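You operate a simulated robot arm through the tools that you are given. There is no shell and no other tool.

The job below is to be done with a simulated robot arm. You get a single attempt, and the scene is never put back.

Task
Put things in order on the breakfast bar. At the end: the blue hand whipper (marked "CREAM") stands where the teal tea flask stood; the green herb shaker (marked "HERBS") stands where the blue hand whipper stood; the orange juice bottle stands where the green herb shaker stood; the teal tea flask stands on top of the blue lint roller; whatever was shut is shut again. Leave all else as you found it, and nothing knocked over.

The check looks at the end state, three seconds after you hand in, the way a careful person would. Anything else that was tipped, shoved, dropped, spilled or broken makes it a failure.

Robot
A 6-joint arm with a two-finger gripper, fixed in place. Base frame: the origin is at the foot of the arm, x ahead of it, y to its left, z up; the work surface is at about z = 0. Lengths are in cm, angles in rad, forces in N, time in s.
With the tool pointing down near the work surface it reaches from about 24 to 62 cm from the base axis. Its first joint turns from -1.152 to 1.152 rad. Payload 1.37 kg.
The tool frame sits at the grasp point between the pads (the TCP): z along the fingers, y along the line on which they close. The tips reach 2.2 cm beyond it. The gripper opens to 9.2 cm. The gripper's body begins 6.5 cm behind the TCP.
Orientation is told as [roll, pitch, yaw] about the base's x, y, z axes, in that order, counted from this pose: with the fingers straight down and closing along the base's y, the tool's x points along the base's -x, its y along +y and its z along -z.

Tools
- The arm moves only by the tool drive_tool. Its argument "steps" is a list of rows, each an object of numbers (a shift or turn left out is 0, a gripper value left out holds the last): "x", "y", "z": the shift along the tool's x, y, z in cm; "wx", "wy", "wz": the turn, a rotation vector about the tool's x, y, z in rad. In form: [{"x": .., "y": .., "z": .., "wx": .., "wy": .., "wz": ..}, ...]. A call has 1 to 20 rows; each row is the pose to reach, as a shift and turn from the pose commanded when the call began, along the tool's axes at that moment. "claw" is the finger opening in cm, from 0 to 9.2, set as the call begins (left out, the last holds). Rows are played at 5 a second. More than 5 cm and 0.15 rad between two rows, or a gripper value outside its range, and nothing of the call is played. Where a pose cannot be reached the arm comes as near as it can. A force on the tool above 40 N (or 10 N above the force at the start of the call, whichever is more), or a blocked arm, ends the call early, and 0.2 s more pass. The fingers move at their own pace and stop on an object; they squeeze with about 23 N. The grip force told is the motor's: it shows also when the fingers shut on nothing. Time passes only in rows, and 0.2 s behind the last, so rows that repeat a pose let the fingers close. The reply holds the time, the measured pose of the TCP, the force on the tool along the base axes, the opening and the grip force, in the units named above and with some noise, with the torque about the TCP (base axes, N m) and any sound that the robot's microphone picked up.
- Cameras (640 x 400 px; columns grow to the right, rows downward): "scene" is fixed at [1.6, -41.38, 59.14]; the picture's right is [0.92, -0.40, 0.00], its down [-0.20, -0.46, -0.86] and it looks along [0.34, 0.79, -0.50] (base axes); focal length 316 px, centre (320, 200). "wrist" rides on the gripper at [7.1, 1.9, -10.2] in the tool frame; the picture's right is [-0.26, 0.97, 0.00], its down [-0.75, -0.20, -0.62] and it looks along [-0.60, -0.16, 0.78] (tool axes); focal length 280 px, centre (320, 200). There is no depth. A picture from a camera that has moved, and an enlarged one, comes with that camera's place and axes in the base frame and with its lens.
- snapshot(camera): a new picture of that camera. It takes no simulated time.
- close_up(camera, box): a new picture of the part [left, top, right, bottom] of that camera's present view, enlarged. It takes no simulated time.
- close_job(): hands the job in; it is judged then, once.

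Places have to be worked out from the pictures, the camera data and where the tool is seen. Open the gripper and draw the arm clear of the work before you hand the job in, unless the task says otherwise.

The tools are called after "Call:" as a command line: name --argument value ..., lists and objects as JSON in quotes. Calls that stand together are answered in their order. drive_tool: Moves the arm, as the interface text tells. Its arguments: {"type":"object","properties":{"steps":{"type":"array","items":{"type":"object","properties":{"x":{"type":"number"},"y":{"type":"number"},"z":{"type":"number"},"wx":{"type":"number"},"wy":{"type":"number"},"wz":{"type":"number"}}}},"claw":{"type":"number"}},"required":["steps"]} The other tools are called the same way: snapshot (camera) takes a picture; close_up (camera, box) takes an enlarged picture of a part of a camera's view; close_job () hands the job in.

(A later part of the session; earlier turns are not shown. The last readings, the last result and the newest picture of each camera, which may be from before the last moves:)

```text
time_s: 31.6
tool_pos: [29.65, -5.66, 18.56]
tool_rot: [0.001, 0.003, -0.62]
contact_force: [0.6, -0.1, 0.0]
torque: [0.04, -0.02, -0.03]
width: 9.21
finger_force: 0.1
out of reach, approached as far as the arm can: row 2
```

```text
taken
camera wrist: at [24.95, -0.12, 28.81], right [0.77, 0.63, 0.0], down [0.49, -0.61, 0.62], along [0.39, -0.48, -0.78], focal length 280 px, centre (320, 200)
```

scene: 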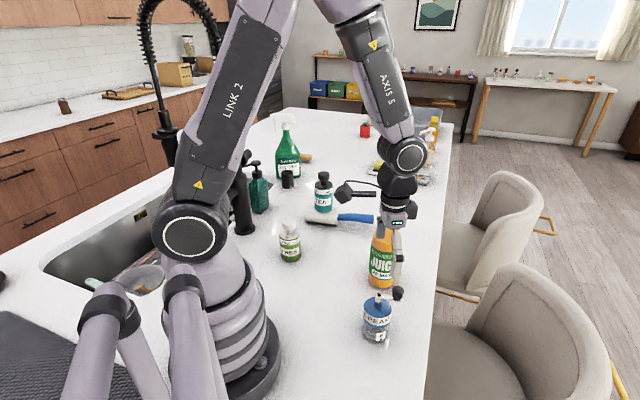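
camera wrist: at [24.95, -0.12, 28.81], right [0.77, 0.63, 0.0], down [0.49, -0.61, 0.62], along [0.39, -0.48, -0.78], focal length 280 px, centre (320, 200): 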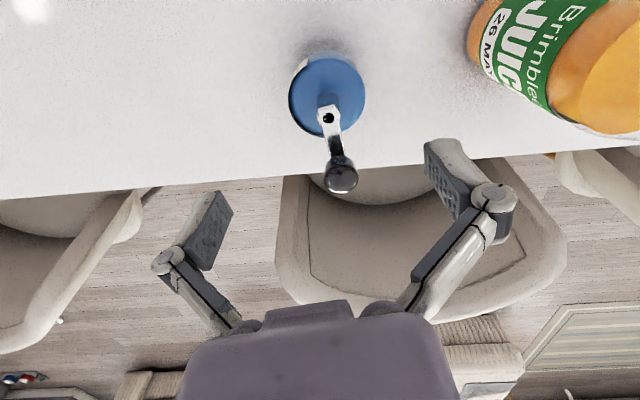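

The whipper's axis is about 0.5 cm toward the tool's +y side. I centre on it and go down part of the way, then check the clearance around the knob.

Call:
drive_tool --steps '[{"y": 0.25, "z": 1}, {"y": 0.5, "z": 3}, {"y": 0.5, "z": 5}, {"y": 0.5, "z": 7}, {"y": 0.5, "z": 8.5}, {"y": 0.5, "z": 8.5}]'

Call:
snapshot --camera "wrist"

Call:
close_up --camera "scene" --box '[330, 230, 430, 350]'

```text
time_s: 33.0
tool_pos: [29.99, -5.2, 10.02]
tool_rot: [-0.002, 0.003, -0.619]
contact_force: [0.4, 1.1, 0.4]
torque: [0.0, -0.03, 0.01]
width: 9.2
finger_force: 0.0
```

```text
taken
camera wrist: at [25.32, 0.41, 20.32], right [0.77, 0.63, 0.0], down [0.5, -0.6, 0.62], along [0.4, -0.48, -0.78], focal length 280 px, centre (320, 200)
```

wrist: 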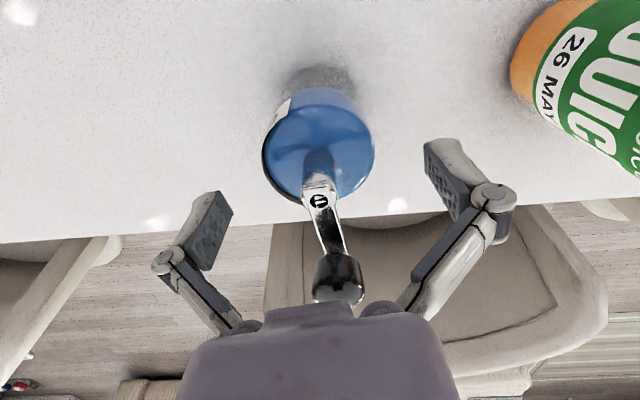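

```text
3.33 times, centred on (380, 290) of scene
camera zoom: at [1.6, -41.38, 59.14], right [0.92, -0.4, 0.0], down [-0.2, -0.46, -0.86], along [0.34, 0.79, -0.5], focal length 1054 px, centre (120, -100)
```

zoom: 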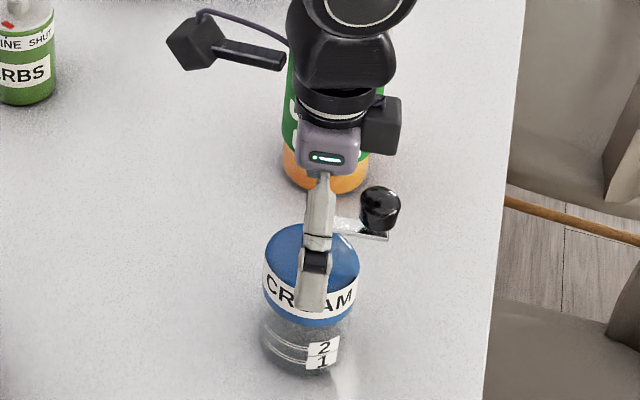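

The box bottom still shows a good gap above the knob. I go down another 1.7 cm and look again.

Call:
drive_tool --steps '[{"z": 0.5}, {"z": 1}, {"z": 1.4}, {"z": 1.7}, {"z": 1.7}]'

Call:
close_up --camera "scene" --box '[350, 240, 420, 330]'

Call:
snapshot --camera "wrist"

```text
time_s: 34.2
tool_pos: [30.09, -5.21, 8.34]
tool_rot: [0.002, 0.002, -0.619]
contact_force: [0.8, 0.9, 0.1]
torque: [-0.03, -0.02, -0.02]
width: 9.2
finger_force: 0.0
```

```text
4.44 times, centred on (385, 285) of scene
camera zoom: at [1.6, -41.38, 59.14], right [0.92, -0.4, 0.0], down [-0.2, -0.46, -0.86], along [0.34, 0.79, -0.5], focal length 1405 px, centre (31, -178)
```

zoom: 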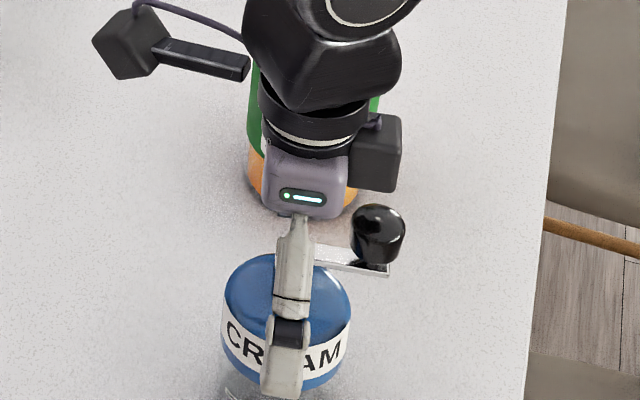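

```text
taken
camera wrist: at [25.3, 0.36, 18.7], right [0.77, 0.63, 0.0], down [0.49, -0.61, 0.62], along [0.4, -0.48, -0.78], focal length 280 px, centre (320, 200)
```

wrist: 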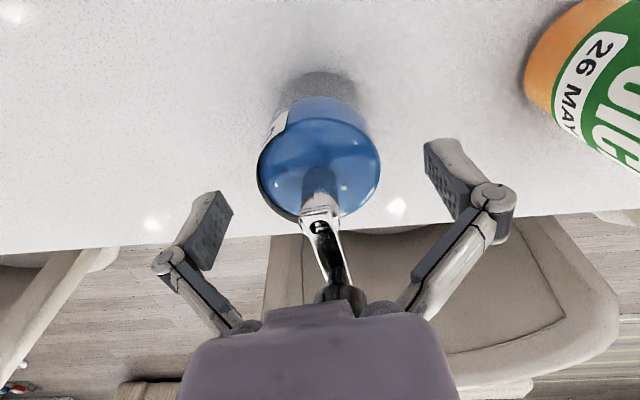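

I zoom into this view to find the height of the blue rim relative to the finger tips.

Call:
close_up --camera "wrist" --box '[230, 60, 410, 320]'

Call:
close_up --camera "scene" --box '[365, 270, 415, 310]'

```text
1.54 times, centred on (320, 190) of wrist
camera zoom: at [25.3, 0.36, 18.7], right [0.77, 0.63, 0.0], down [0.49, -0.61, 0.62], along [0.4, -0.48, -0.78], focal length 431 px, centre (320, 215)
```

zoom: 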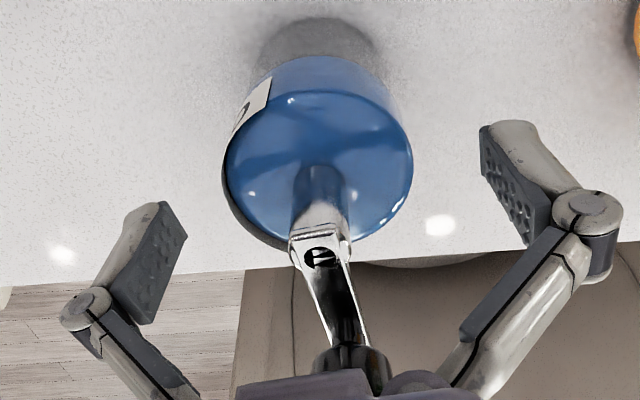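

```text
10.00 times, centred on (390, 290) of scene
camera zoom: at [1.6, -41.38, 59.14], right [0.92, -0.4, 0.0], down [-0.2, -0.46, -0.86], along [0.34, 0.79, -0.5], focal length 3162 px, centre (-380, -700)
```

zoom: 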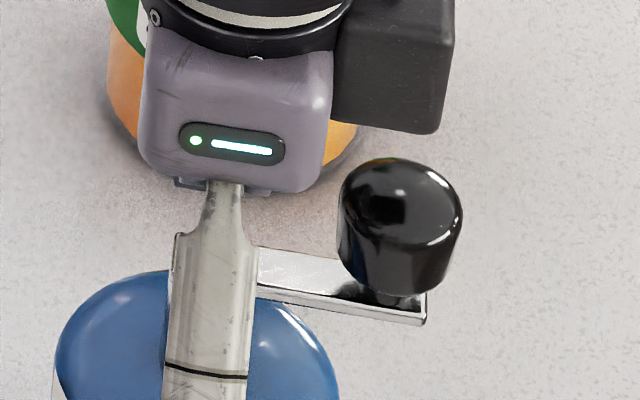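

The blue rim is at about z = 7.6, and the gap between box and knob is still over 1.3 cm. I lower another 0.7 cm for a better hold, then close.

Call:
drive_tool --steps '[{"z": 0.3}, {"z": 0.6}, {"z": 0.7}, {"z": 0.7}]'

Call:
close_up --camera "scene" --box '[355, 260, 425, 320]'

```text
time_s: 35.2
tool_pos: [29.96, -5.24, 7.73]
tool_rot: [0.002, 0.002, -0.619]
contact_force: [-0.4, 0.3, 0.0]
torque: [0.0, 0.02, -0.02]
width: 9.2
finger_force: 0.1
```

```text
6.67 times, centred on (390, 290) of scene
camera zoom: at [1.6, -41.38, 59.14], right [0.92, -0.4, 0.0], down [-0.2, -0.46, -0.86], along [0.34, 0.79, -0.5], focal length 2108 px, centre (-147, -400)
```

zoom: 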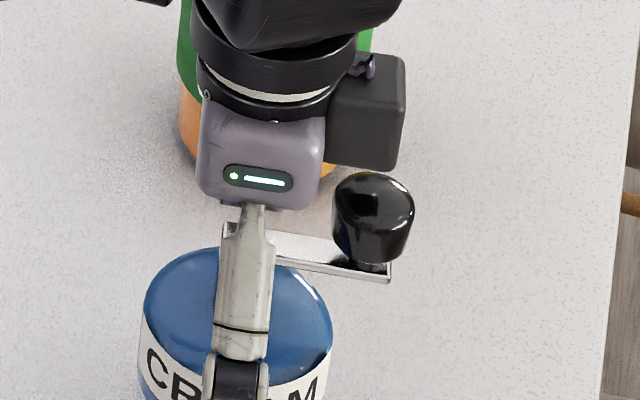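

No force and the knob is clear. I close the fingers on the blue wall.

Call:
drive_tool --steps '[{}, {}, {}, {}, {}, {}]' --claw 4

Call:
close_up --camera "scene" --box '[345, 250, 425, 350]'

Call:
snapshot --camera "wrist"

```text
time_s: 36.6
tool_pos: [30.01, -5.23, 7.67]
tool_rot: [0.001, 0.003, -0.619]
contact_force: [-1.1, 0.6, 10.2]
torque: [0.02, 0.12, 0.0]
width: 5.74
finger_force: 22.9
```

```text
4.00 times, centred on (385, 300) of scene
camera zoom: at [1.6, -41.38, 59.14], right [0.92, -0.4, 0.0], down [-0.2, -0.46, -0.86], along [0.34, 0.79, -0.5], focal length 1265 px, centre (60, -200)
```

zoom: 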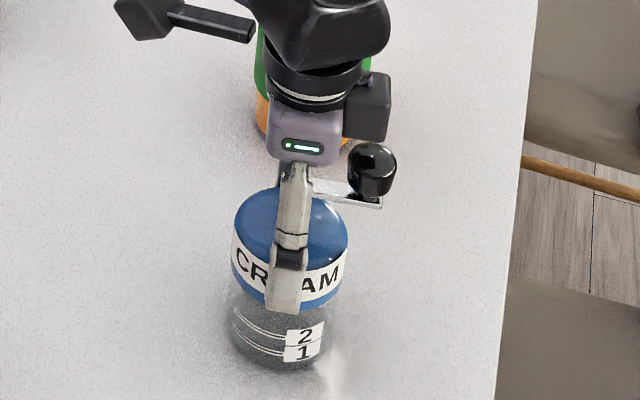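

```text
taken
camera wrist: at [25.3, 0.42, 18.06], right [0.77, 0.63, 0.0], down [0.49, -0.61, 0.62], along [0.4, -0.48, -0.78], focal length 280 px, centre (320, 200)
```

wrist: 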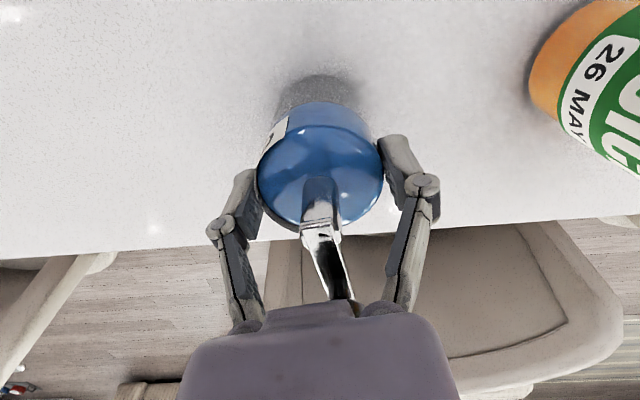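

The whipper is held at 5.74 cm width. I lift it straight up by 6 cm and check that it hangs level.

Call:
drive_tool --steps '[{"z": -0.5}, {"z": -1.5}, {"z": -3}, {"z": -4.5}, {"z": -6}, {"z": -6}]'

Call:
close_up --camera "scene" --box '[335, 220, 435, 350]'

Call:
snapshot --camera "wrist"

```text
time_s: 38.0
tool_pos: [30.09, -5.22, 13.91]
tool_rot: [0.0, 0.002, -0.62]
contact_force: [0.4, 0.3, -1.4]
torque: [0.02, 0.0, -0.03]
width: 5.71
finger_force: 22.5
```

```text
3.08 times, centred on (385, 285) of scene
camera zoom: at [1.6, -41.38, 59.14], right [0.92, -0.4, 0.0], down [-0.2, -0.46, -0.86], along [0.34, 0.79, -0.5], focal length 973 px, centre (120, -62)
```

zoom: 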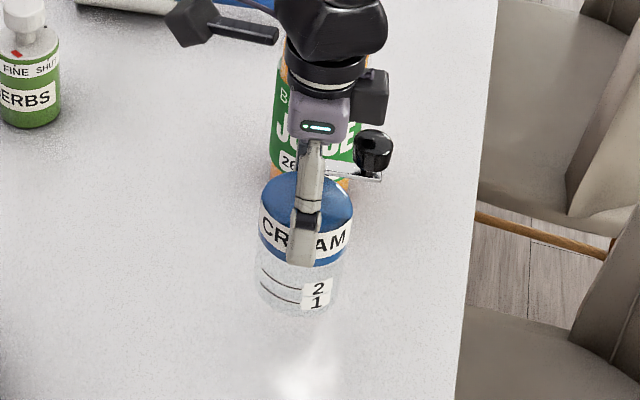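

```text
taken
camera wrist: at [25.33, 0.42, 24.11], right [0.77, 0.63, 0.0], down [0.49, -0.61, 0.62], along [0.4, -0.48, -0.78], focal length 280 px, centre (320, 200)
```

wrist: 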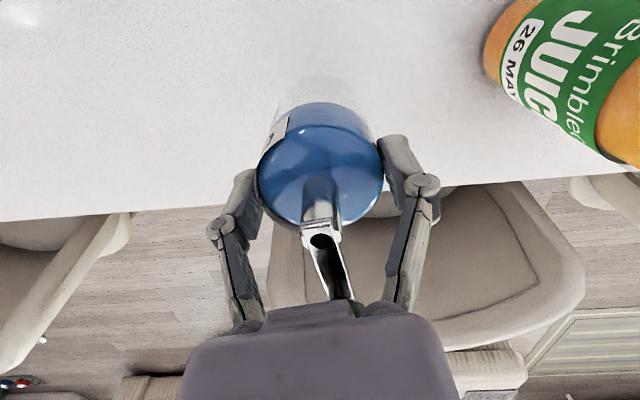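

The whipper hangs level and is light. I carry it to the place where the tea flask stood.

Call:
drive_tool --steps '[{"x": 2, "y": 2}, {"x": 4.2, "y": 4.1}, {"x": 6.3, "y": 6.2}, {"x": 8.4, "y": 8.3}, {"x": 10.5, "y": 10.4}, {"x": 12.44, "y": 12.3}, {"x": 12.44, "y": 12.3, "z": 1}, {"x": 12.44, "y": 12.3, "z": 1}]'

Call:
snapshot --camera "scene"

Call:
snapshot --camera "wrist"

```text
time_s: 39.8
tool_pos: [27.17, 12.03, 12.91]
tool_rot: [0.0, 0.002, -0.62]
contact_force: [0.7, 0.6, -2.3]
torque: [-0.02, -0.04, -0.02]
width: 5.73
finger_force: 23.2
```

```text
taken
```

scene: 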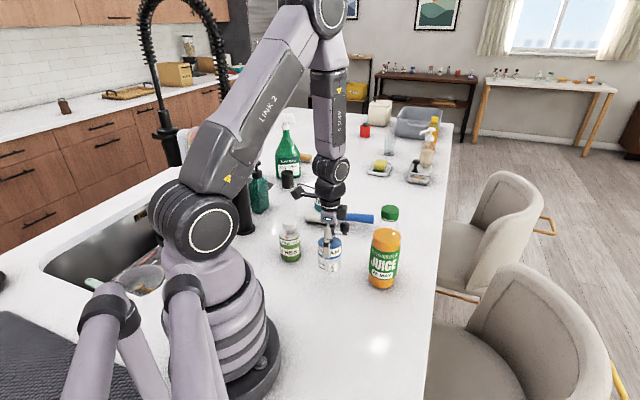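

```text
taken
camera wrist: at [22.39, 17.68, 23.13], right [0.77, 0.63, 0.0], down [0.49, -0.61, 0.62], along [0.4, -0.48, -0.78], focal length 280 px, centre (320, 200)
```

wrist: 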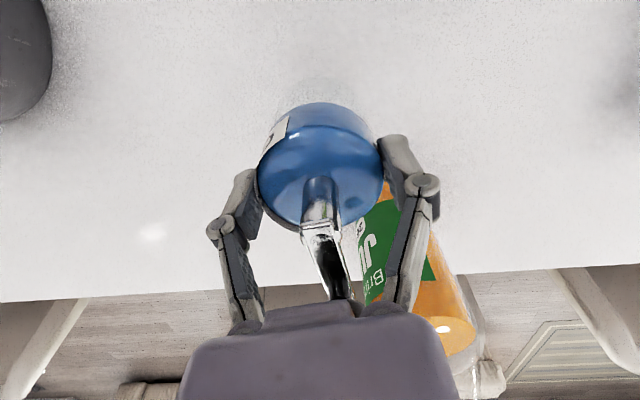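

Compared with the tea grasp I'm about 1.5 mm off, so I correct that and lower the whipper to just above the counter.

Call:
drive_tool --steps '[{"x": 0.09, "y": -0.13, "z": 1}, {"x": 0.09, "y": -0.13, "z": 2.5}, {"x": 0.09, "y": -0.13, "z": 4}, {"x": 0.09, "y": -0.13, "z": 4.7}, {"x": 0.09, "y": -0.13, "z": 5}, {"x": 0.09, "y": -0.13, "z": 5}]'

Call:
drive_tool --steps '[{"z": 0.1}, {"z": 0.15}, {"z": 0.15}]'

```text
time_s: 41.2
tool_pos: [26.92, 11.92, 7.64]
tool_rot: [0.003, 0.002, -0.619]
contact_force: [-2.0, -2.6, 18.3]
torque: [-0.06, 0.04, 0.03]
width: 5.74
finger_force: 22.6
```

```text
time_s: 42.0
tool_pos: [26.84, 11.95, 7.58]
tool_rot: [0.001, 0.001, -0.619]
contact_force: [-1.9, -4.2, 18.3]
torque: [-0.12, 0.07, -0.02]
width: 5.73
finger_force: 23.4
```

The whipper rests on the counter with some press force. I ease up and then open the fingers.

Call:
drive_tool --steps '[{"z": -0.1}, {"z": -0.2}, {"z": -0.25}, {"z": -0.25}]'

Call:
snapshot --camera "wrist"

Call:
close_up --camera "scene" --box '[280, 190, 380, 290]'

```text
time_s: 43.0
tool_pos: [26.88, 11.91, 7.85]
tool_rot: [0.002, 0.003, -0.619]
contact_force: [-0.2, 0.0, -0.9]
torque: [-0.02, 0.05, 0.01]
width: 5.71
finger_force: 23.2
```

```text
taken
camera wrist: at [22.14, 17.59, 18.06], right [0.77, 0.63, 0.0], down [0.49, -0.61, 0.62], along [0.4, -0.48, -0.78], focal length 280 px, centre (320, 200)
```

wrist: 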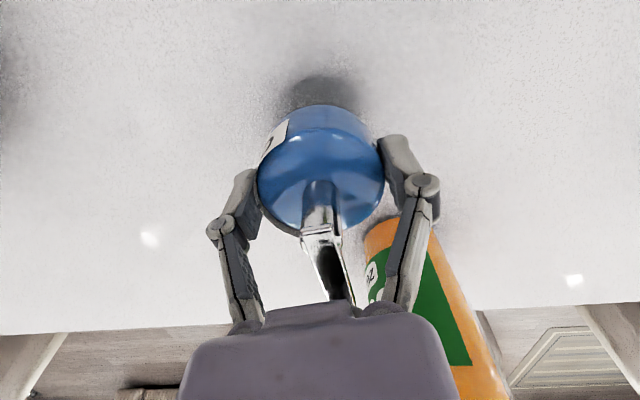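

```text
4.00 times, centred on (330, 240) of scene
camera zoom: at [1.6, -41.38, 59.14], right [0.92, -0.4, 0.0], down [-0.2, -0.46, -0.86], along [0.34, 0.79, -0.5], focal length 1265 px, centre (280, 40)
```

zoom: 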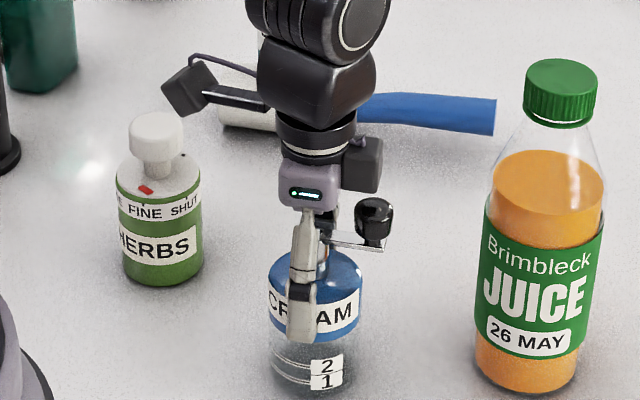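

I'm right at the contact height. I lower by a hair and open the fingers slowly.

Call:
drive_tool --steps '[{"z": 0.08}, {"z": 0.08}]'

Call:
drive_tool --steps '[{}, {}, {}, {}, {}]' --claw 9.2

Call:
snapshot --camera "wrist"

Call:
close_up --camera "scene" --box '[280, 190, 380, 290]'

```text
time_s: 43.6
tool_pos: [26.82, 11.99, 7.66]
tool_rot: [0.002, 0.001, -0.62]
contact_force: [1.0, 0.2, -0.7]
torque: [-0.04, 0.03, 0.0]
width: 5.74
finger_force: 23.1
```

```text
time_s: 44.8
tool_pos: [26.92, 11.95, 7.61]
tool_rot: [0.001, 0.003, -0.618]
contact_force: [0.2, -0.1, -0.3]
torque: [0.02, 0.01, -0.03]
width: 9.21
finger_force: 0.0
```

```text
taken
camera wrist: at [22.13, 17.58, 17.95], right [0.77, 0.63, 0.0], down [0.49, -0.61, 0.62], along [0.4, -0.48, -0.78], focal length 280 px, centre (320, 200)
```

wrist: 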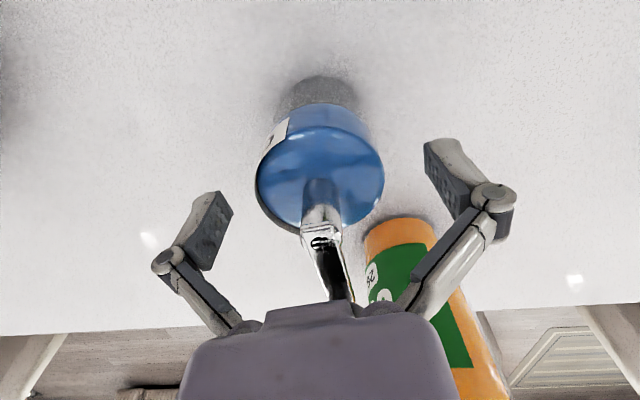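

```text
4.00 times, centred on (330, 240) of scene
camera zoom: at [1.6, -41.38, 59.14], right [0.92, -0.4, 0.0], down [-0.2, -0.46, -0.86], along [0.34, 0.79, -0.5], focal length 1265 px, centre (280, 40)
```

zoom: 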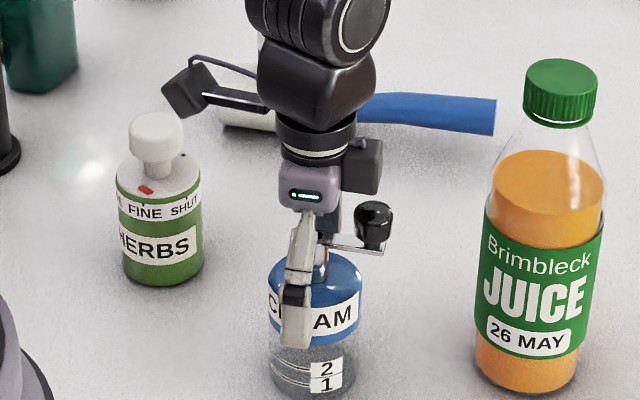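

The whipper stands free where the flask was. I raise straight up and move over to the herb shaker.

Call:
drive_tool --steps '[{"z": -1}, {"z": -3}, {"z": -6}, {"z": -9}, {"z": -12}, {"z": -13.5}, {"x": 3, "y": 2, "z": -13.5}, {"x": 6.2, "y": 4, "z": -13.5}, {"x": 9.4, "y": 6, "z": -13.5}, {"x": 12.5, "y": 7.9, "z": -13.5}, {"x": 12.5, "y": 7.9, "z": -13.5}]'

Call:
snapshot --camera "wrist"

Call:
snapshot --camera "scene"

```text
time_s: 47.2
tool_pos: [21.1, 25.53, 21.37]
tool_rot: [0.001, 0.001, -0.619]
contact_force: [-1.0, -0.4, -0.4]
torque: [0.01, 0.01, -0.01]
width: 9.22
finger_force: 0.1
```

```text
taken
camera wrist: at [16.41, 31.16, 31.66], right [0.77, 0.63, 0.0], down [0.49, -0.61, 0.62], along [0.4, -0.48, -0.78], focal length 280 px, centre (320, 200)
```

wrist: 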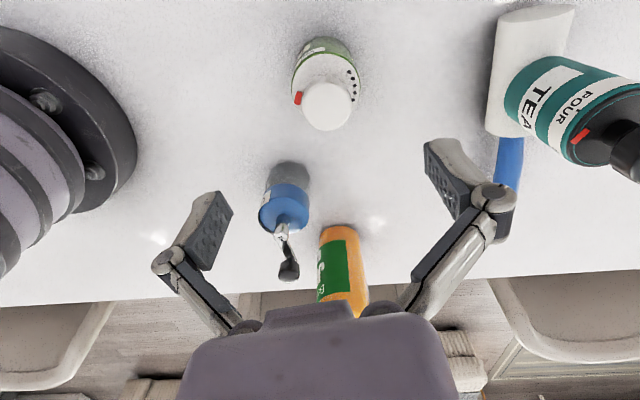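

```text
taken
```

scene: 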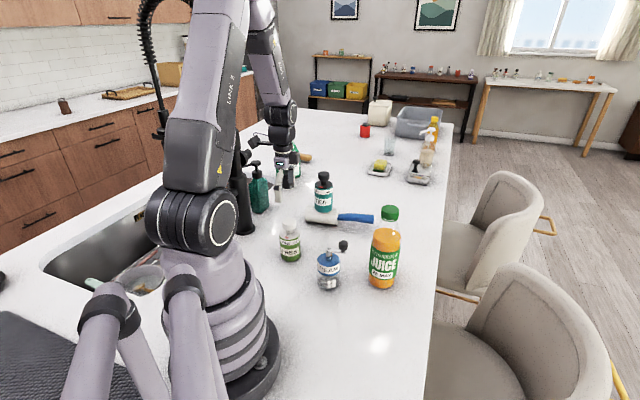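

The herb shaker is nearly below the tool. I zoom in to fix its centre and top height.

Call:
close_up --camera "wrist" --box '[260, 20, 400, 150]'

Call:
close_up --camera "scene" --box '[260, 205, 350, 300]'

```text
3.08 times, centred on (330, 85) of wrist
camera zoom: at [16.41, 31.16, 31.66], right [0.77, 0.63, 0.0], down [0.49, -0.61, 0.62], along [0.4, -0.48, -0.78], focal length 863 px, centre (289, 554)
```

zoom: 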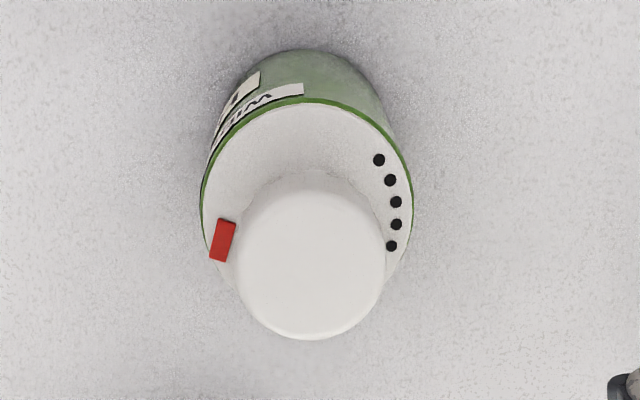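

```text
4.21 times, centred on (305, 252) of scene
camera zoom: at [1.6, -41.38, 59.14], right [0.92, -0.4, 0.0], down [-0.2, -0.46, -0.86], along [0.34, 0.79, -0.5], focal length 1331 px, centre (383, -21)
```

zoom: 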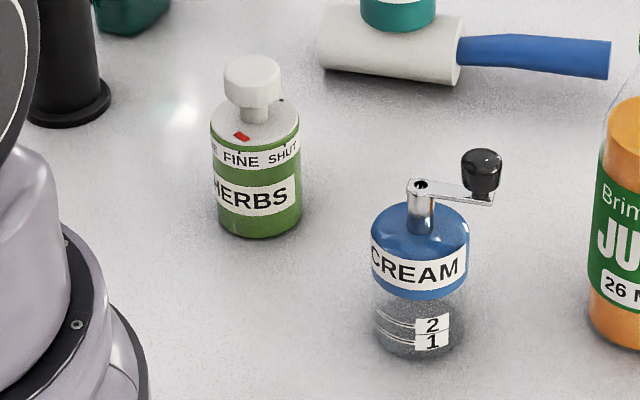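

The herb shaker's axis is near (21.55, 25.95), with its cap top near z ≈ 12 and its shoulder near 7.5. I centre and descend with open fingers to TCP z ≈ 6.4.

Call:
drive_tool --steps '[{"x": -0.1, "y": 0.65, "z": 1}, {"x": -0.1, "y": 0.65, "z": 3}, {"x": -0.1, "y": 0.65, "z": 5}, {"x": -0.1, "y": 0.65, "z": 7}, {"x": -0.1, "y": 0.65, "z": 9}, {"x": -0.1, "y": 0.65, "z": 11}, {"x": -0.1, "y": 0.65, "z": 12.5}, {"x": -0.1, "y": 0.65, "z": 13.7}, {"x": -0.1, "y": 0.65, "z": 14.4}, {"x": -0.1, "y": 0.65, "z": 14.9}, {"x": -0.1, "y": 0.65, "z": 14.9}]'

Call:
snapshot --camera "wrist"

Call:
close_up --camera "scene" --box '[240, 180, 350, 300]'

```text
time_s: 49.6
tool_pos: [21.81, 26.07, 6.39]
tool_rot: [0.002, 0.002, -0.62]
contact_force: [0.1, 0.1, -0.2]
torque: [-0.01, 0.02, -0.01]
width: 9.23
finger_force: 0.0
```

```text
taken
camera wrist: at [17.02, 31.73, 16.74], right [0.77, 0.63, 0.0], down [0.49, -0.61, 0.62], along [0.4, -0.48, -0.78], focal length 280 px, centre (320, 200)
```

wrist: 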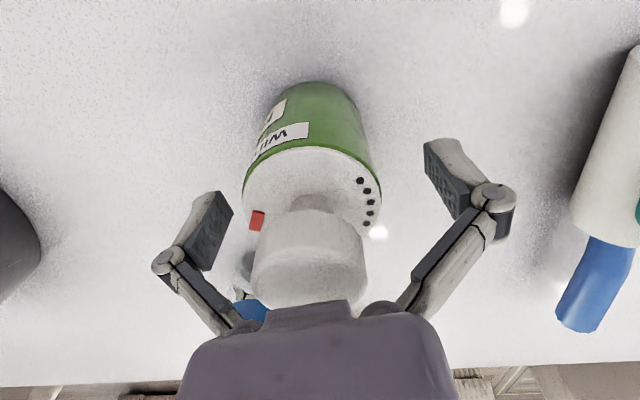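

```text
3.33 times, centred on (295, 240) of scene
camera zoom: at [1.6, -41.38, 59.14], right [0.92, -0.4, 0.0], down [-0.2, -0.46, -0.86], along [0.34, 0.79, -0.5], focal length 1054 px, centre (403, 67)
```

zoom: 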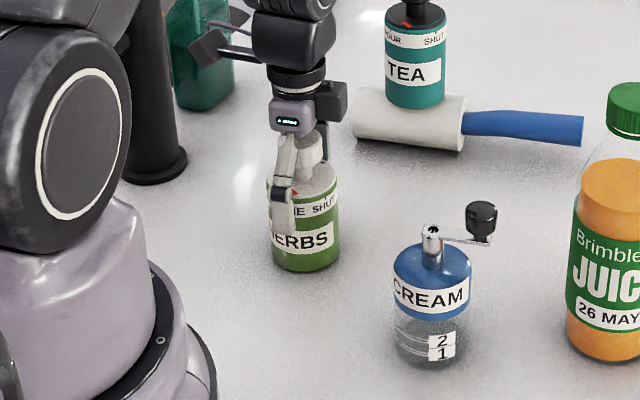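

The shaker sits about 0.3 cm toward the tool's -y side. I centre on it first, then close the fingers on the body.

Call:
drive_tool --steps '[{"y": -0.15}, {"y": -0.3}, {"y": -0.3}]'

Call:
drive_tool --steps '[{}, {}, {}, {}, {}, {}]' --claw 3.5

Call:
snapshot --camera "wrist"

```text
time_s: 50.4
tool_pos: [21.62, 25.89, 6.52]
tool_rot: [0.002, 0.002, -0.62]
contact_force: [0.1, -0.2, 0.7]
torque: [0.0, 0.05, 0.03]
width: 9.16
finger_force: 0.1
```

```text
time_s: 51.8
tool_pos: [21.56, 25.84, 6.54]
tool_rot: [0.002, 0.001, -0.618]
contact_force: [-2.3, -2.3, 10.7]
torque: [-0.12, 0.08, -0.01]
width: 5.72
finger_force: 22.9
```

```text
taken
camera wrist: at [16.84, 31.52, 16.73], right [0.77, 0.63, 0.0], down [0.49, -0.61, 0.62], along [0.4, -0.48, -0.78], focal length 280 px, centre (320, 200)
```

wrist: 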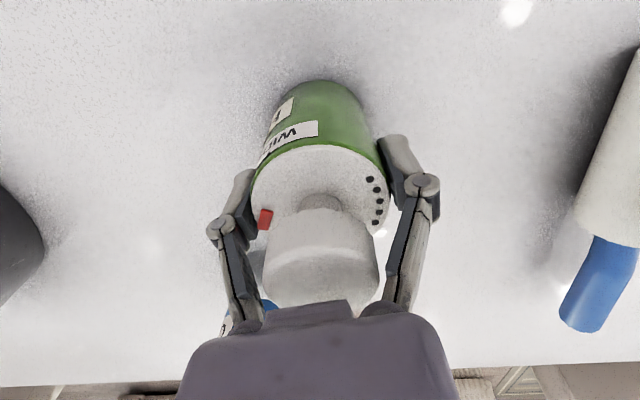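

The shaker is held at 5.72 cm width. The direct way passes over the whipper, so I lift it 17 cm, well above the knob, before travelling.

Call:
drive_tool --steps '[{"z": -0.5}, {"z": -1.5}, {"z": -3}, {"z": -5}, {"z": -7.5}, {"z": -10}, {"z": -12.5}, {"z": -15}, {"z": -17}, {"z": -17}]'

Call:
snapshot --camera "wrist"

Call:
snapshot --camera "scene"

```text
time_s: 54.0
tool_pos: [21.64, 25.9, 23.4]
tool_rot: [0.002, 0.001, -0.62]
contact_force: [1.1, 0.1, -0.6]
torque: [0.0, 0.02, 0.04]
width: 5.72
finger_force: 23.2
```

```text
taken
camera wrist: at [16.88, 31.47, 33.56], right [0.77, 0.63, 0.0], down [0.49, -0.61, 0.62], along [0.4, -0.48, -0.78], focal length 280 px, centre (320, 200)
```

wrist: 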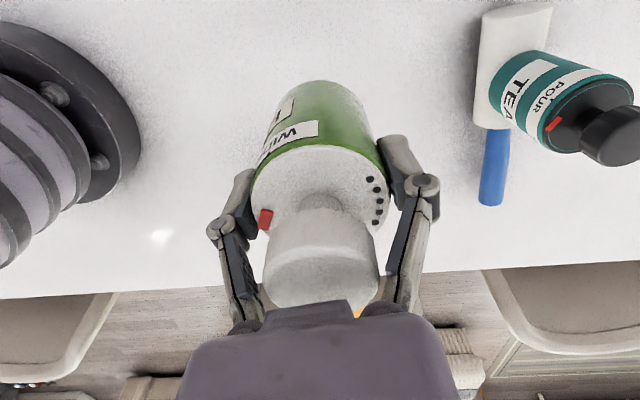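

```text
taken
```

scene: 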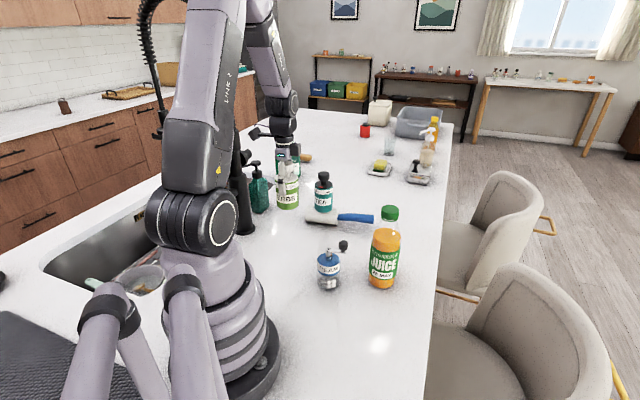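

The shaker is lifted level and clear. I carry it at this height to above the whipper's old place.

Call:
drive_tool --steps '[{"x": -2, "y": -1.6}, {"x": -4.9, "y": -4}, {"x": -7.8, "y": -6.4}, {"x": -10.7, "y": -8.7}, {"x": -13.6, "y": -11.1}, {"x": -16.5, "y": -13.5}, {"x": -19.4, "y": -15.9}, {"x": -22.3, "y": -18.2}, {"x": -24.95, "y": -20.4}, {"x": -24.95, "y": -20.4, "z": 3}, {"x": -24.95, "y": -20.4, "z": 6}, {"x": -24.95, "y": -20.4, "z": 9}, {"x": -24.95, "y": -20.4, "z": 11}, {"x": -24.95, "y": -20.4, "z": 11}]'

Call:
snapshot --camera "wrist"

Call:
snapshot --camera "scene"

```text
time_s: 57.0
tool_pos: [30.17, -5.18, 12.35]
tool_rot: [0.002, 0.002, -0.618]
contact_force: [-0.3, -0.7, -1.5]
torque: [-0.02, 0.0, -0.03]
width: 5.73
finger_force: 22.9
```

```text
taken
camera wrist: at [25.49, 0.36, 22.55], right [0.77, 0.63, 0.0], down [0.49, -0.61, 0.62], along [0.4, -0.48, -0.78], focal length 280 px, centre (320, 200)
```

wrist: 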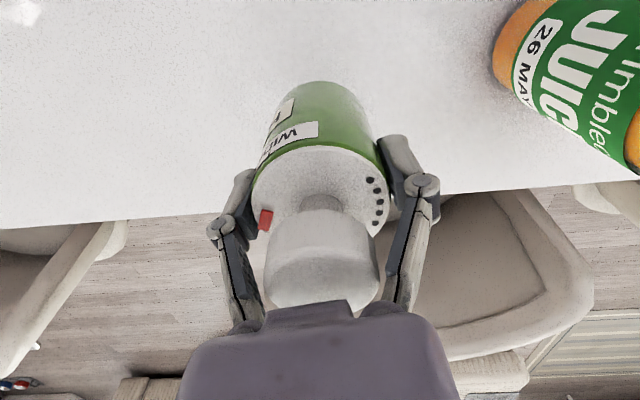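

```text
taken
```

scene: 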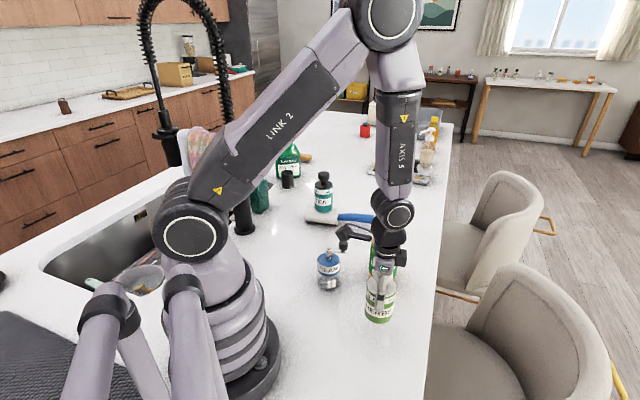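

I'm 2 mm off from the whipper's grasp point, so I correct that and lower the shaker to just above the counter.

Call:
drive_tool --steps '[{"x": 0.19, "y": -0.06, "z": 1.5}, {"x": 0.19, "y": -0.06, "z": 3}, {"x": 0.19, "y": -0.06, "z": 4.3}, {"x": 0.19, "y": -0.06, "z": 5.1}, {"x": 0.19, "y": -0.06, "z": 5.45}, {"x": 0.19, "y": -0.06, "z": 5.45}]'

Call:
drive_tool --steps '[{"z": 0.1}, {"z": 0.15}, {"z": 0.15}]'

```text
time_s: 58.4
tool_pos: [29.79, -5.17, 6.82]
tool_rot: [0.003, 0.003, -0.618]
contact_force: [-0.3, -0.5, -1.8]
torque: [0.0, 0.0, -0.04]
width: 5.73
finger_force: 22.4
```

```text
time_s: 59.2
tool_pos: [29.81, -5.17, 6.73]
tool_rot: [0.002, 0.001, -0.619]
contact_force: [-0.5, -0.3, -0.8]
torque: [-0.04, 0.0, 0.02]
width: 5.73
finger_force: 23.2
```

Not yet fully down; I continue in small steps until I feel the counter.

Call:
drive_tool --steps '[{"z": 0.08}, {"z": 0.15}, {"z": 0.15}]'

Call:
snapshot --camera "wrist"

```text
time_s: 60.0
tool_pos: [29.8, -5.05, 6.56]
tool_rot: [0.002, 0.002, -0.618]
contact_force: [-0.2, 0.2, -1.5]
torque: [-0.02, 0.02, 0.02]
width: 5.73
finger_force: 23.1
```

```text
taken
camera wrist: at [25.14, 0.45, 16.83], right [0.77, 0.63, 0.0], down [0.49, -0.61, 0.62], along [0.4, -0.48, -0.78], focal length 280 px, centre (320, 200)
```

wrist: 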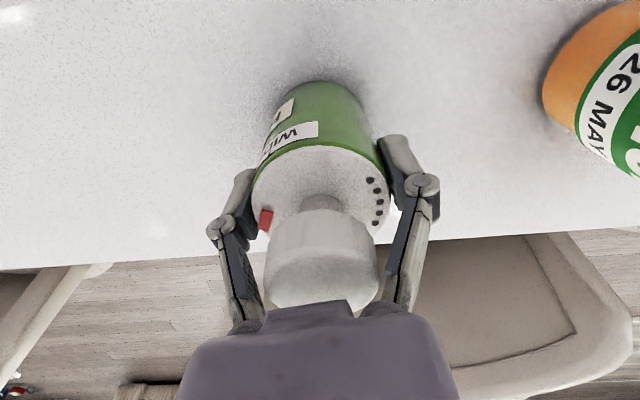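

About 1 mm remains and I drifted 1.5 mm toward the base. I correct both.

Call:
drive_tool --steps '[{"x": -0.12, "y": 0.07}, {"x": -0.12, "y": 0.07, "z": 0.08}, {"x": -0.12, "y": 0.07, "z": 0.14}, {"x": -0.12, "y": 0.07, "z": 0.14}]'

Call:
snapshot --camera "wrist"

```text
time_s: 61.0
tool_pos: [29.98, -5.09, 6.45]
tool_rot: [0.003, 0.003, -0.62]
contact_force: [0.8, 3.0, 10.3]
torque: [0.21, 0.02, 0.01]
width: 5.73
finger_force: 22.9
```

```text
taken
camera wrist: at [25.28, 0.47, 16.73], right [0.77, 0.63, 0.0], down [0.49, -0.61, 0.62], along [0.4, -0.48, -0.78], focal length 280 px, centre (320, 200)
```

wrist: 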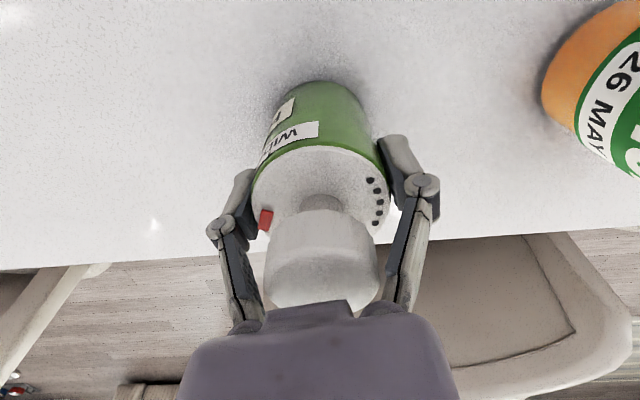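

Contact is felt (about 10 N), and the camera place matches the whipper's grasp within a millimetre. I ease up a little and open the fingers.

Call:
drive_tool --steps '[{"z": -0.06}, {"z": -0.06}, {"z": -0.06}]'

Call:
drive_tool --steps '[{}, {}, {}, {}, {}]' --claw 9.2

Call:
snapshot --camera "wrist"

Call:
close_up --camera "scene" --box '[310, 210, 430, 340]'

```text
time_s: 61.8
tool_pos: [29.94, -5.03, 6.42]
tool_rot: [0.001, 0.001, -0.619]
contact_force: [-0.7, 0.4, -0.8]
torque: [-0.03, 0.05, 0.01]
width: 5.73
finger_force: 23.2
```

```text
time_s: 63.0
tool_pos: [29.91, -5.15, 6.51]
tool_rot: [0.003, 0.0, -0.619]
contact_force: [-0.4, 0.8, -0.4]
torque: [-0.02, 0.01, -0.08]
width: 9.19
finger_force: 0.1
```

```text
taken
camera wrist: at [25.26, 0.46, 16.77], right [0.77, 0.63, 0.0], down [0.49, -0.61, 0.62], along [0.4, -0.48, -0.78], focal length 280 px, centre (320, 200)
```

wrist: 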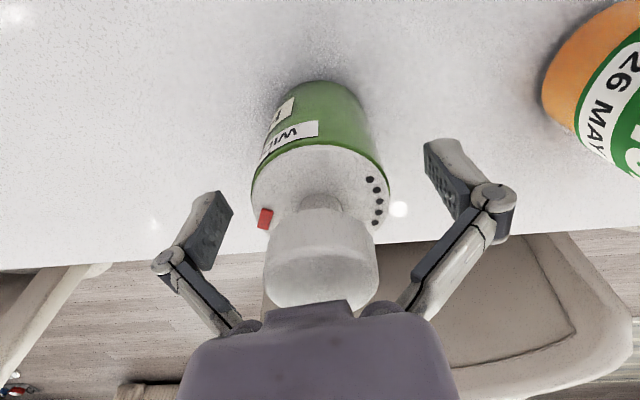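

```text
3.08 times, centred on (370, 275) of scene
camera zoom: at [1.6, -41.38, 59.14], right [0.92, -0.4, 0.0], down [-0.2, -0.46, -0.86], along [0.34, 0.79, -0.5], focal length 973 px, centre (166, -31)
```

zoom: 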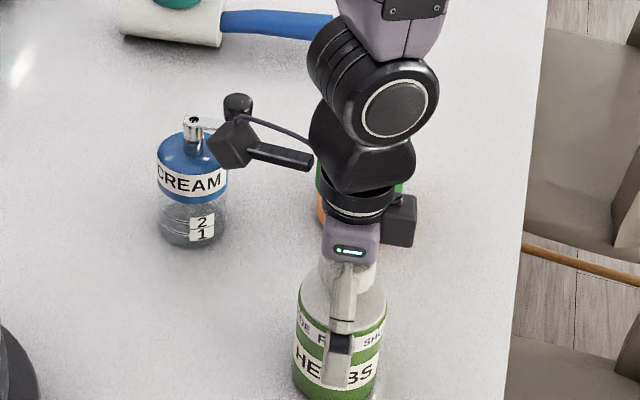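

The herb shaker now stands free where the whipper was. I raise high above everything and move over the juice bottle.

Call:
drive_tool --steps '[{"z": -1}, {"z": -3}, {"z": -6}, {"z": -10}, {"z": -14}, {"z": -18}, {"z": -22}, {"z": -25}, {"x": -0.3, "y": 4, "z": -26}, {"x": -0.6, "y": 8, "z": -27}, {"x": -0.9, "y": 12, "z": -27}, {"x": -1.15, "y": 15.7, "z": -27}, {"x": -1.15, "y": 15.7, "z": -27}]'

Call:
snapshot --camera "wrist"

Call:
snapshot --camera "scene"

```text
time_s: 65.8
tool_pos: [40.03, 7.01, 33.57]
tool_rot: [0.001, 0.001, -0.62]
contact_force: [0.2, -0.2, 0.7]
torque: [-0.01, 0.04, 0.02]
width: 9.21
finger_force: 0.0
```

```text
taken
camera wrist: at [35.39, 12.52, 43.77], right [0.77, 0.63, 0.0], down [0.49, -0.61, 0.62], along [0.4, -0.48, -0.78], focal length 280 px, centre (320, 200)
```

wrist: 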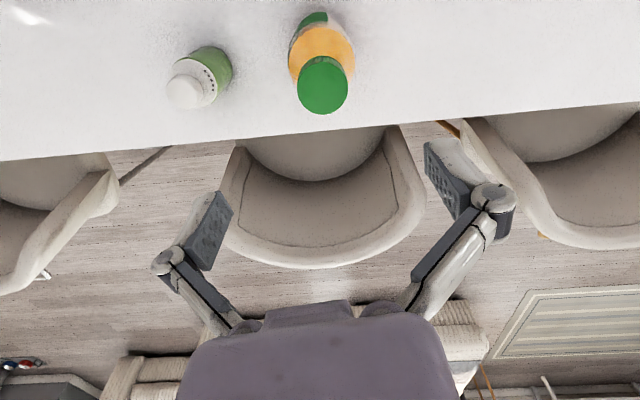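

```text
taken
```

scene: 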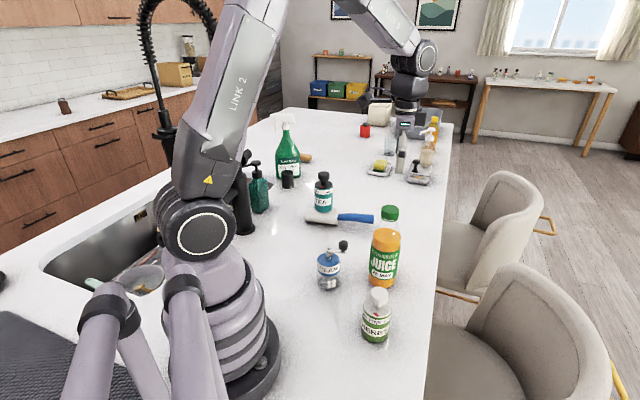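

I zoom in on the bottle from both cameras to fix its cap position and height.

Call:
close_up --camera "wrist" --box '[270, 0, 380, 130]'

Call:
close_up --camera "scene" --box '[345, 195, 425, 300]'

Call:
close_up --camera "scene" --box '[280, 160, 430, 350]'

```text
3.08 times, centred on (325, 65) of wrist
camera zoom: at [35.39, 12.52, 43.77], right [0.77, 0.63, 0.0], down [0.49, -0.61, 0.62], along [0.4, -0.48, -0.78], focal length 863 px, centre (305, 615)
```

zoom: 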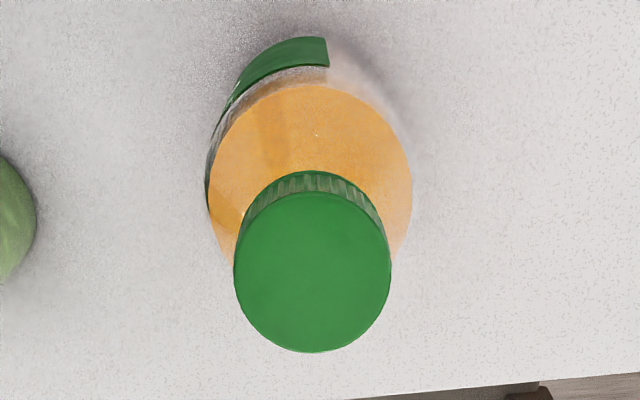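

```text
3.81 times, centred on (385, 248) of scene
camera zoom: at [1.6, -41.38, 59.14], right [0.92, -0.4, 0.0], down [-0.2, -0.46, -0.86], along [0.34, 0.79, -0.5], focal length 1204 px, centre (72, 19)
```

zoom: 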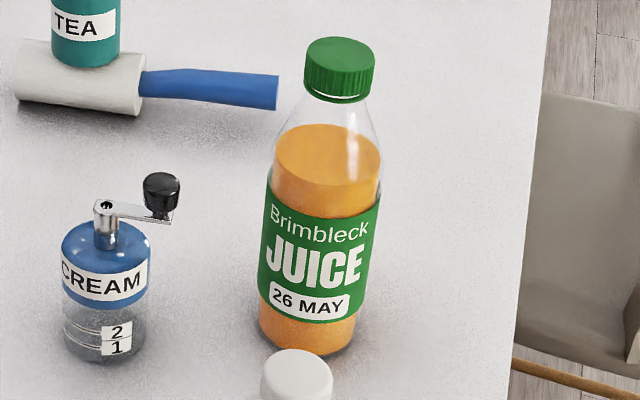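

```text
2.11 times, centred on (355, 255) of scene
camera zoom: at [1.6, -41.38, 59.14], right [0.92, -0.4, 0.0], down [-0.2, -0.46, -0.86], along [0.34, 0.79, -0.5], focal length 666 px, centre (246, 84)
```

zoom: 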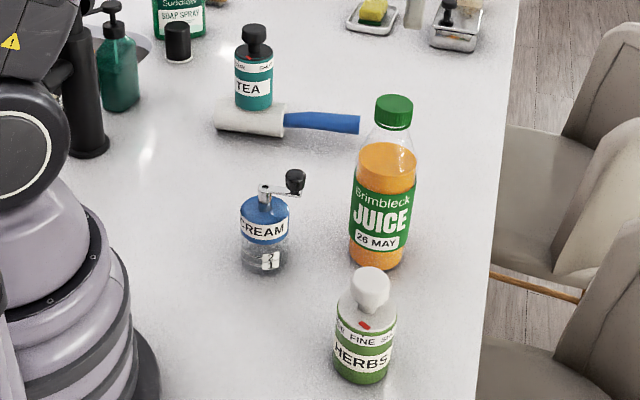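

The bottle's axis is near (40.0, 7.4), and the cap top is at z ≈ 21.4. The cap is about 4 cm wide and 2 cm tall, with the shoulder widening just below it. I'll hold it by the cap with no twist, so I centre on it and descend with the fingers part-closed to 6.5.

Call:
drive_tool --steps '[{"x": 0.38, "y": 0.43, "z": 1}, {"x": 0.38, "y": 0.43, "z": 3}, {"x": 0.38, "y": 0.43, "z": 5}, {"x": 0.38, "y": 0.43, "z": 7}, {"x": 0.38, "y": 0.43, "z": 9}, {"x": 0.38, "y": 0.43, "z": 10.2}, {"x": 0.38, "y": 0.43, "z": 10.2}]' --claw 6.5

Call:
snapshot --camera "wrist"

Call:
close_up --camera "scene" --box '[340, 130, 440, 300]'

```text
time_s: 67.4
tool_pos: [39.89, 7.49, 23.48]
tool_rot: [0.002, 0.001, -0.619]
contact_force: [0.0, 0.0, 0.7]
torque: [0.01, 0.01, -0.01]
width: 6.49
finger_force: 0.0
```

```text
taken
camera wrist: at [35.18, 13.1, 33.6], right [0.77, 0.63, 0.0], down [0.49, -0.61, 0.62], along [0.4, -0.48, -0.78], focal length 280 px, centre (320, 200)
```

wrist: 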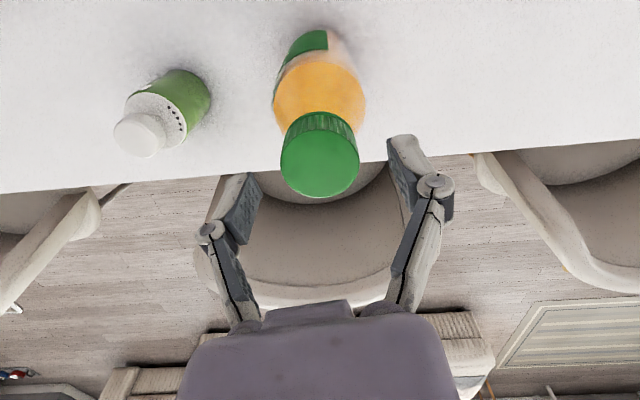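

```text
2.35 times, centred on (390, 215) of scene
camera zoom: at [1.6, -41.38, 59.14], right [0.92, -0.4, 0.0], down [-0.2, -0.46, -0.86], along [0.34, 0.79, -0.5], focal length 744 px, centre (155, 165)
```

zoom: 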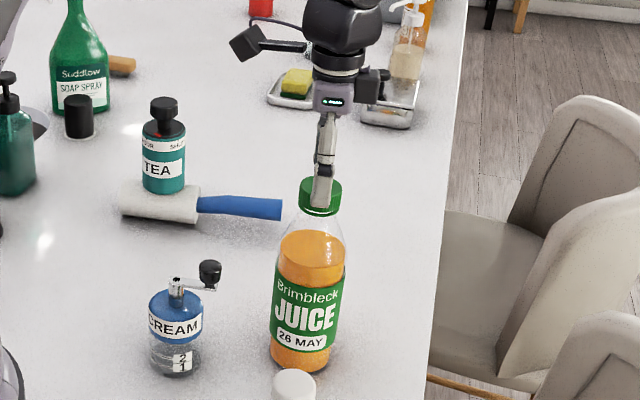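

The cap is centred between the fingers. I descend 1.85 cm so that the tips end level with the cap's lower edge, then check.

Call:
drive_tool --steps '[{"z": 0.6}, {"z": 1.2}, {"z": 1.6}, {"z": 1.85}, {"z": 1.85}]'

Call:
close_up --camera "scene" --box '[360, 170, 420, 240]'

Call:
close_up --camera "wrist" --box '[190, 80, 450, 320]'

```text
time_s: 68.6
tool_pos: [39.97, 7.34, 21.35]
tool_rot: [0.001, 0.001, -0.62]
contact_force: [-0.3, -0.4, 0.3]
torque: [0.03, -0.03, 0.0]
width: 6.51
finger_force: 0.0
```

```text
5.71 times, centred on (390, 205) of scene
camera zoom: at [1.6, -41.38, 59.14], right [0.92, -0.4, 0.0], down [-0.2, -0.46, -0.86], along [0.34, 0.79, -0.5], focal length 1807 px, centre (-80, 171)
```

zoom: 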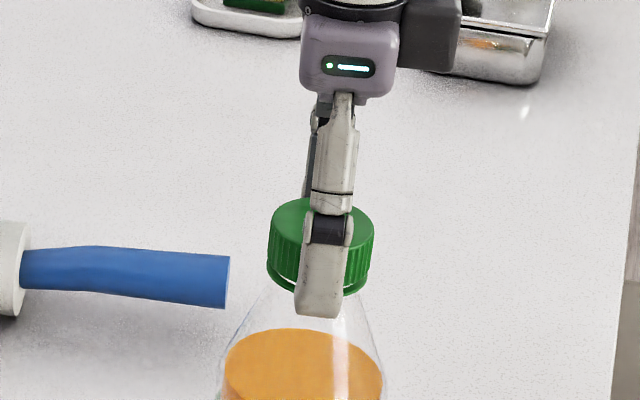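

```text
1.67 times, centred on (320, 200) of wrist
camera zoom: at [35.27, 13.05, 31.73], right [0.77, 0.63, 0.0], down [0.49, -0.61, 0.62], along [0.4, -0.48, -0.78], focal length 467 px, centre (320, 200)
```

zoom: 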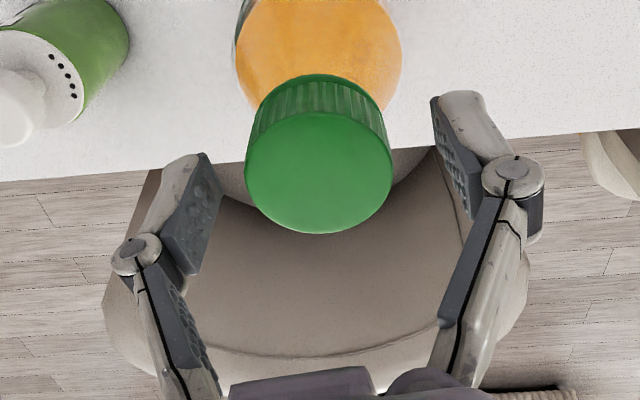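

The finger tips reach about the cap's lower edge. I close on the cap.

Call:
drive_tool --steps '[{}, {}, {}, {}, {}, {}]' --claw 2

Call:
close_up --camera "wrist" --box '[190, 80, 450, 320]'

Call:
close_up --camera "scene" --box '[350, 170, 430, 300]'

```text
time_s: 70.0
tool_pos: [40.04, 7.38, 21.59]
tool_rot: [0.002, 0.002, -0.62]
contact_force: [-0.3, -1.0, 0.2]
torque: [-0.05, 0.0, 0.03]
width: 3.75
finger_force: 23.2
```

```text
1.67 times, centred on (320, 200) of wrist
camera zoom: at [35.27, 13.05, 31.74], right [0.77, 0.63, 0.0], down [0.49, -0.61, 0.62], along [0.4, -0.48, -0.78], focal length 467 px, centre (320, 200)
```

zoom: 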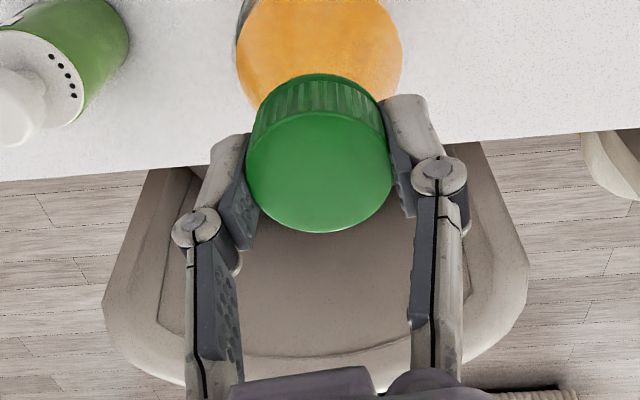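

```text
3.08 times, centred on (390, 235) of scene
camera zoom: at [1.6, -41.38, 59.14], right [0.92, -0.4, 0.0], down [-0.2, -0.46, -0.86], along [0.34, 0.79, -0.5], focal length 973 px, centre (105, 92)
```

zoom: 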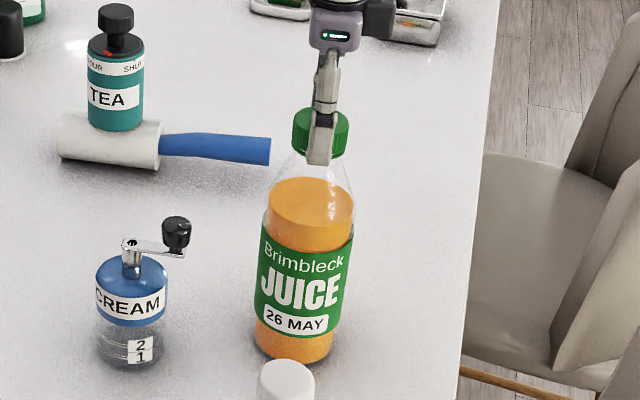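

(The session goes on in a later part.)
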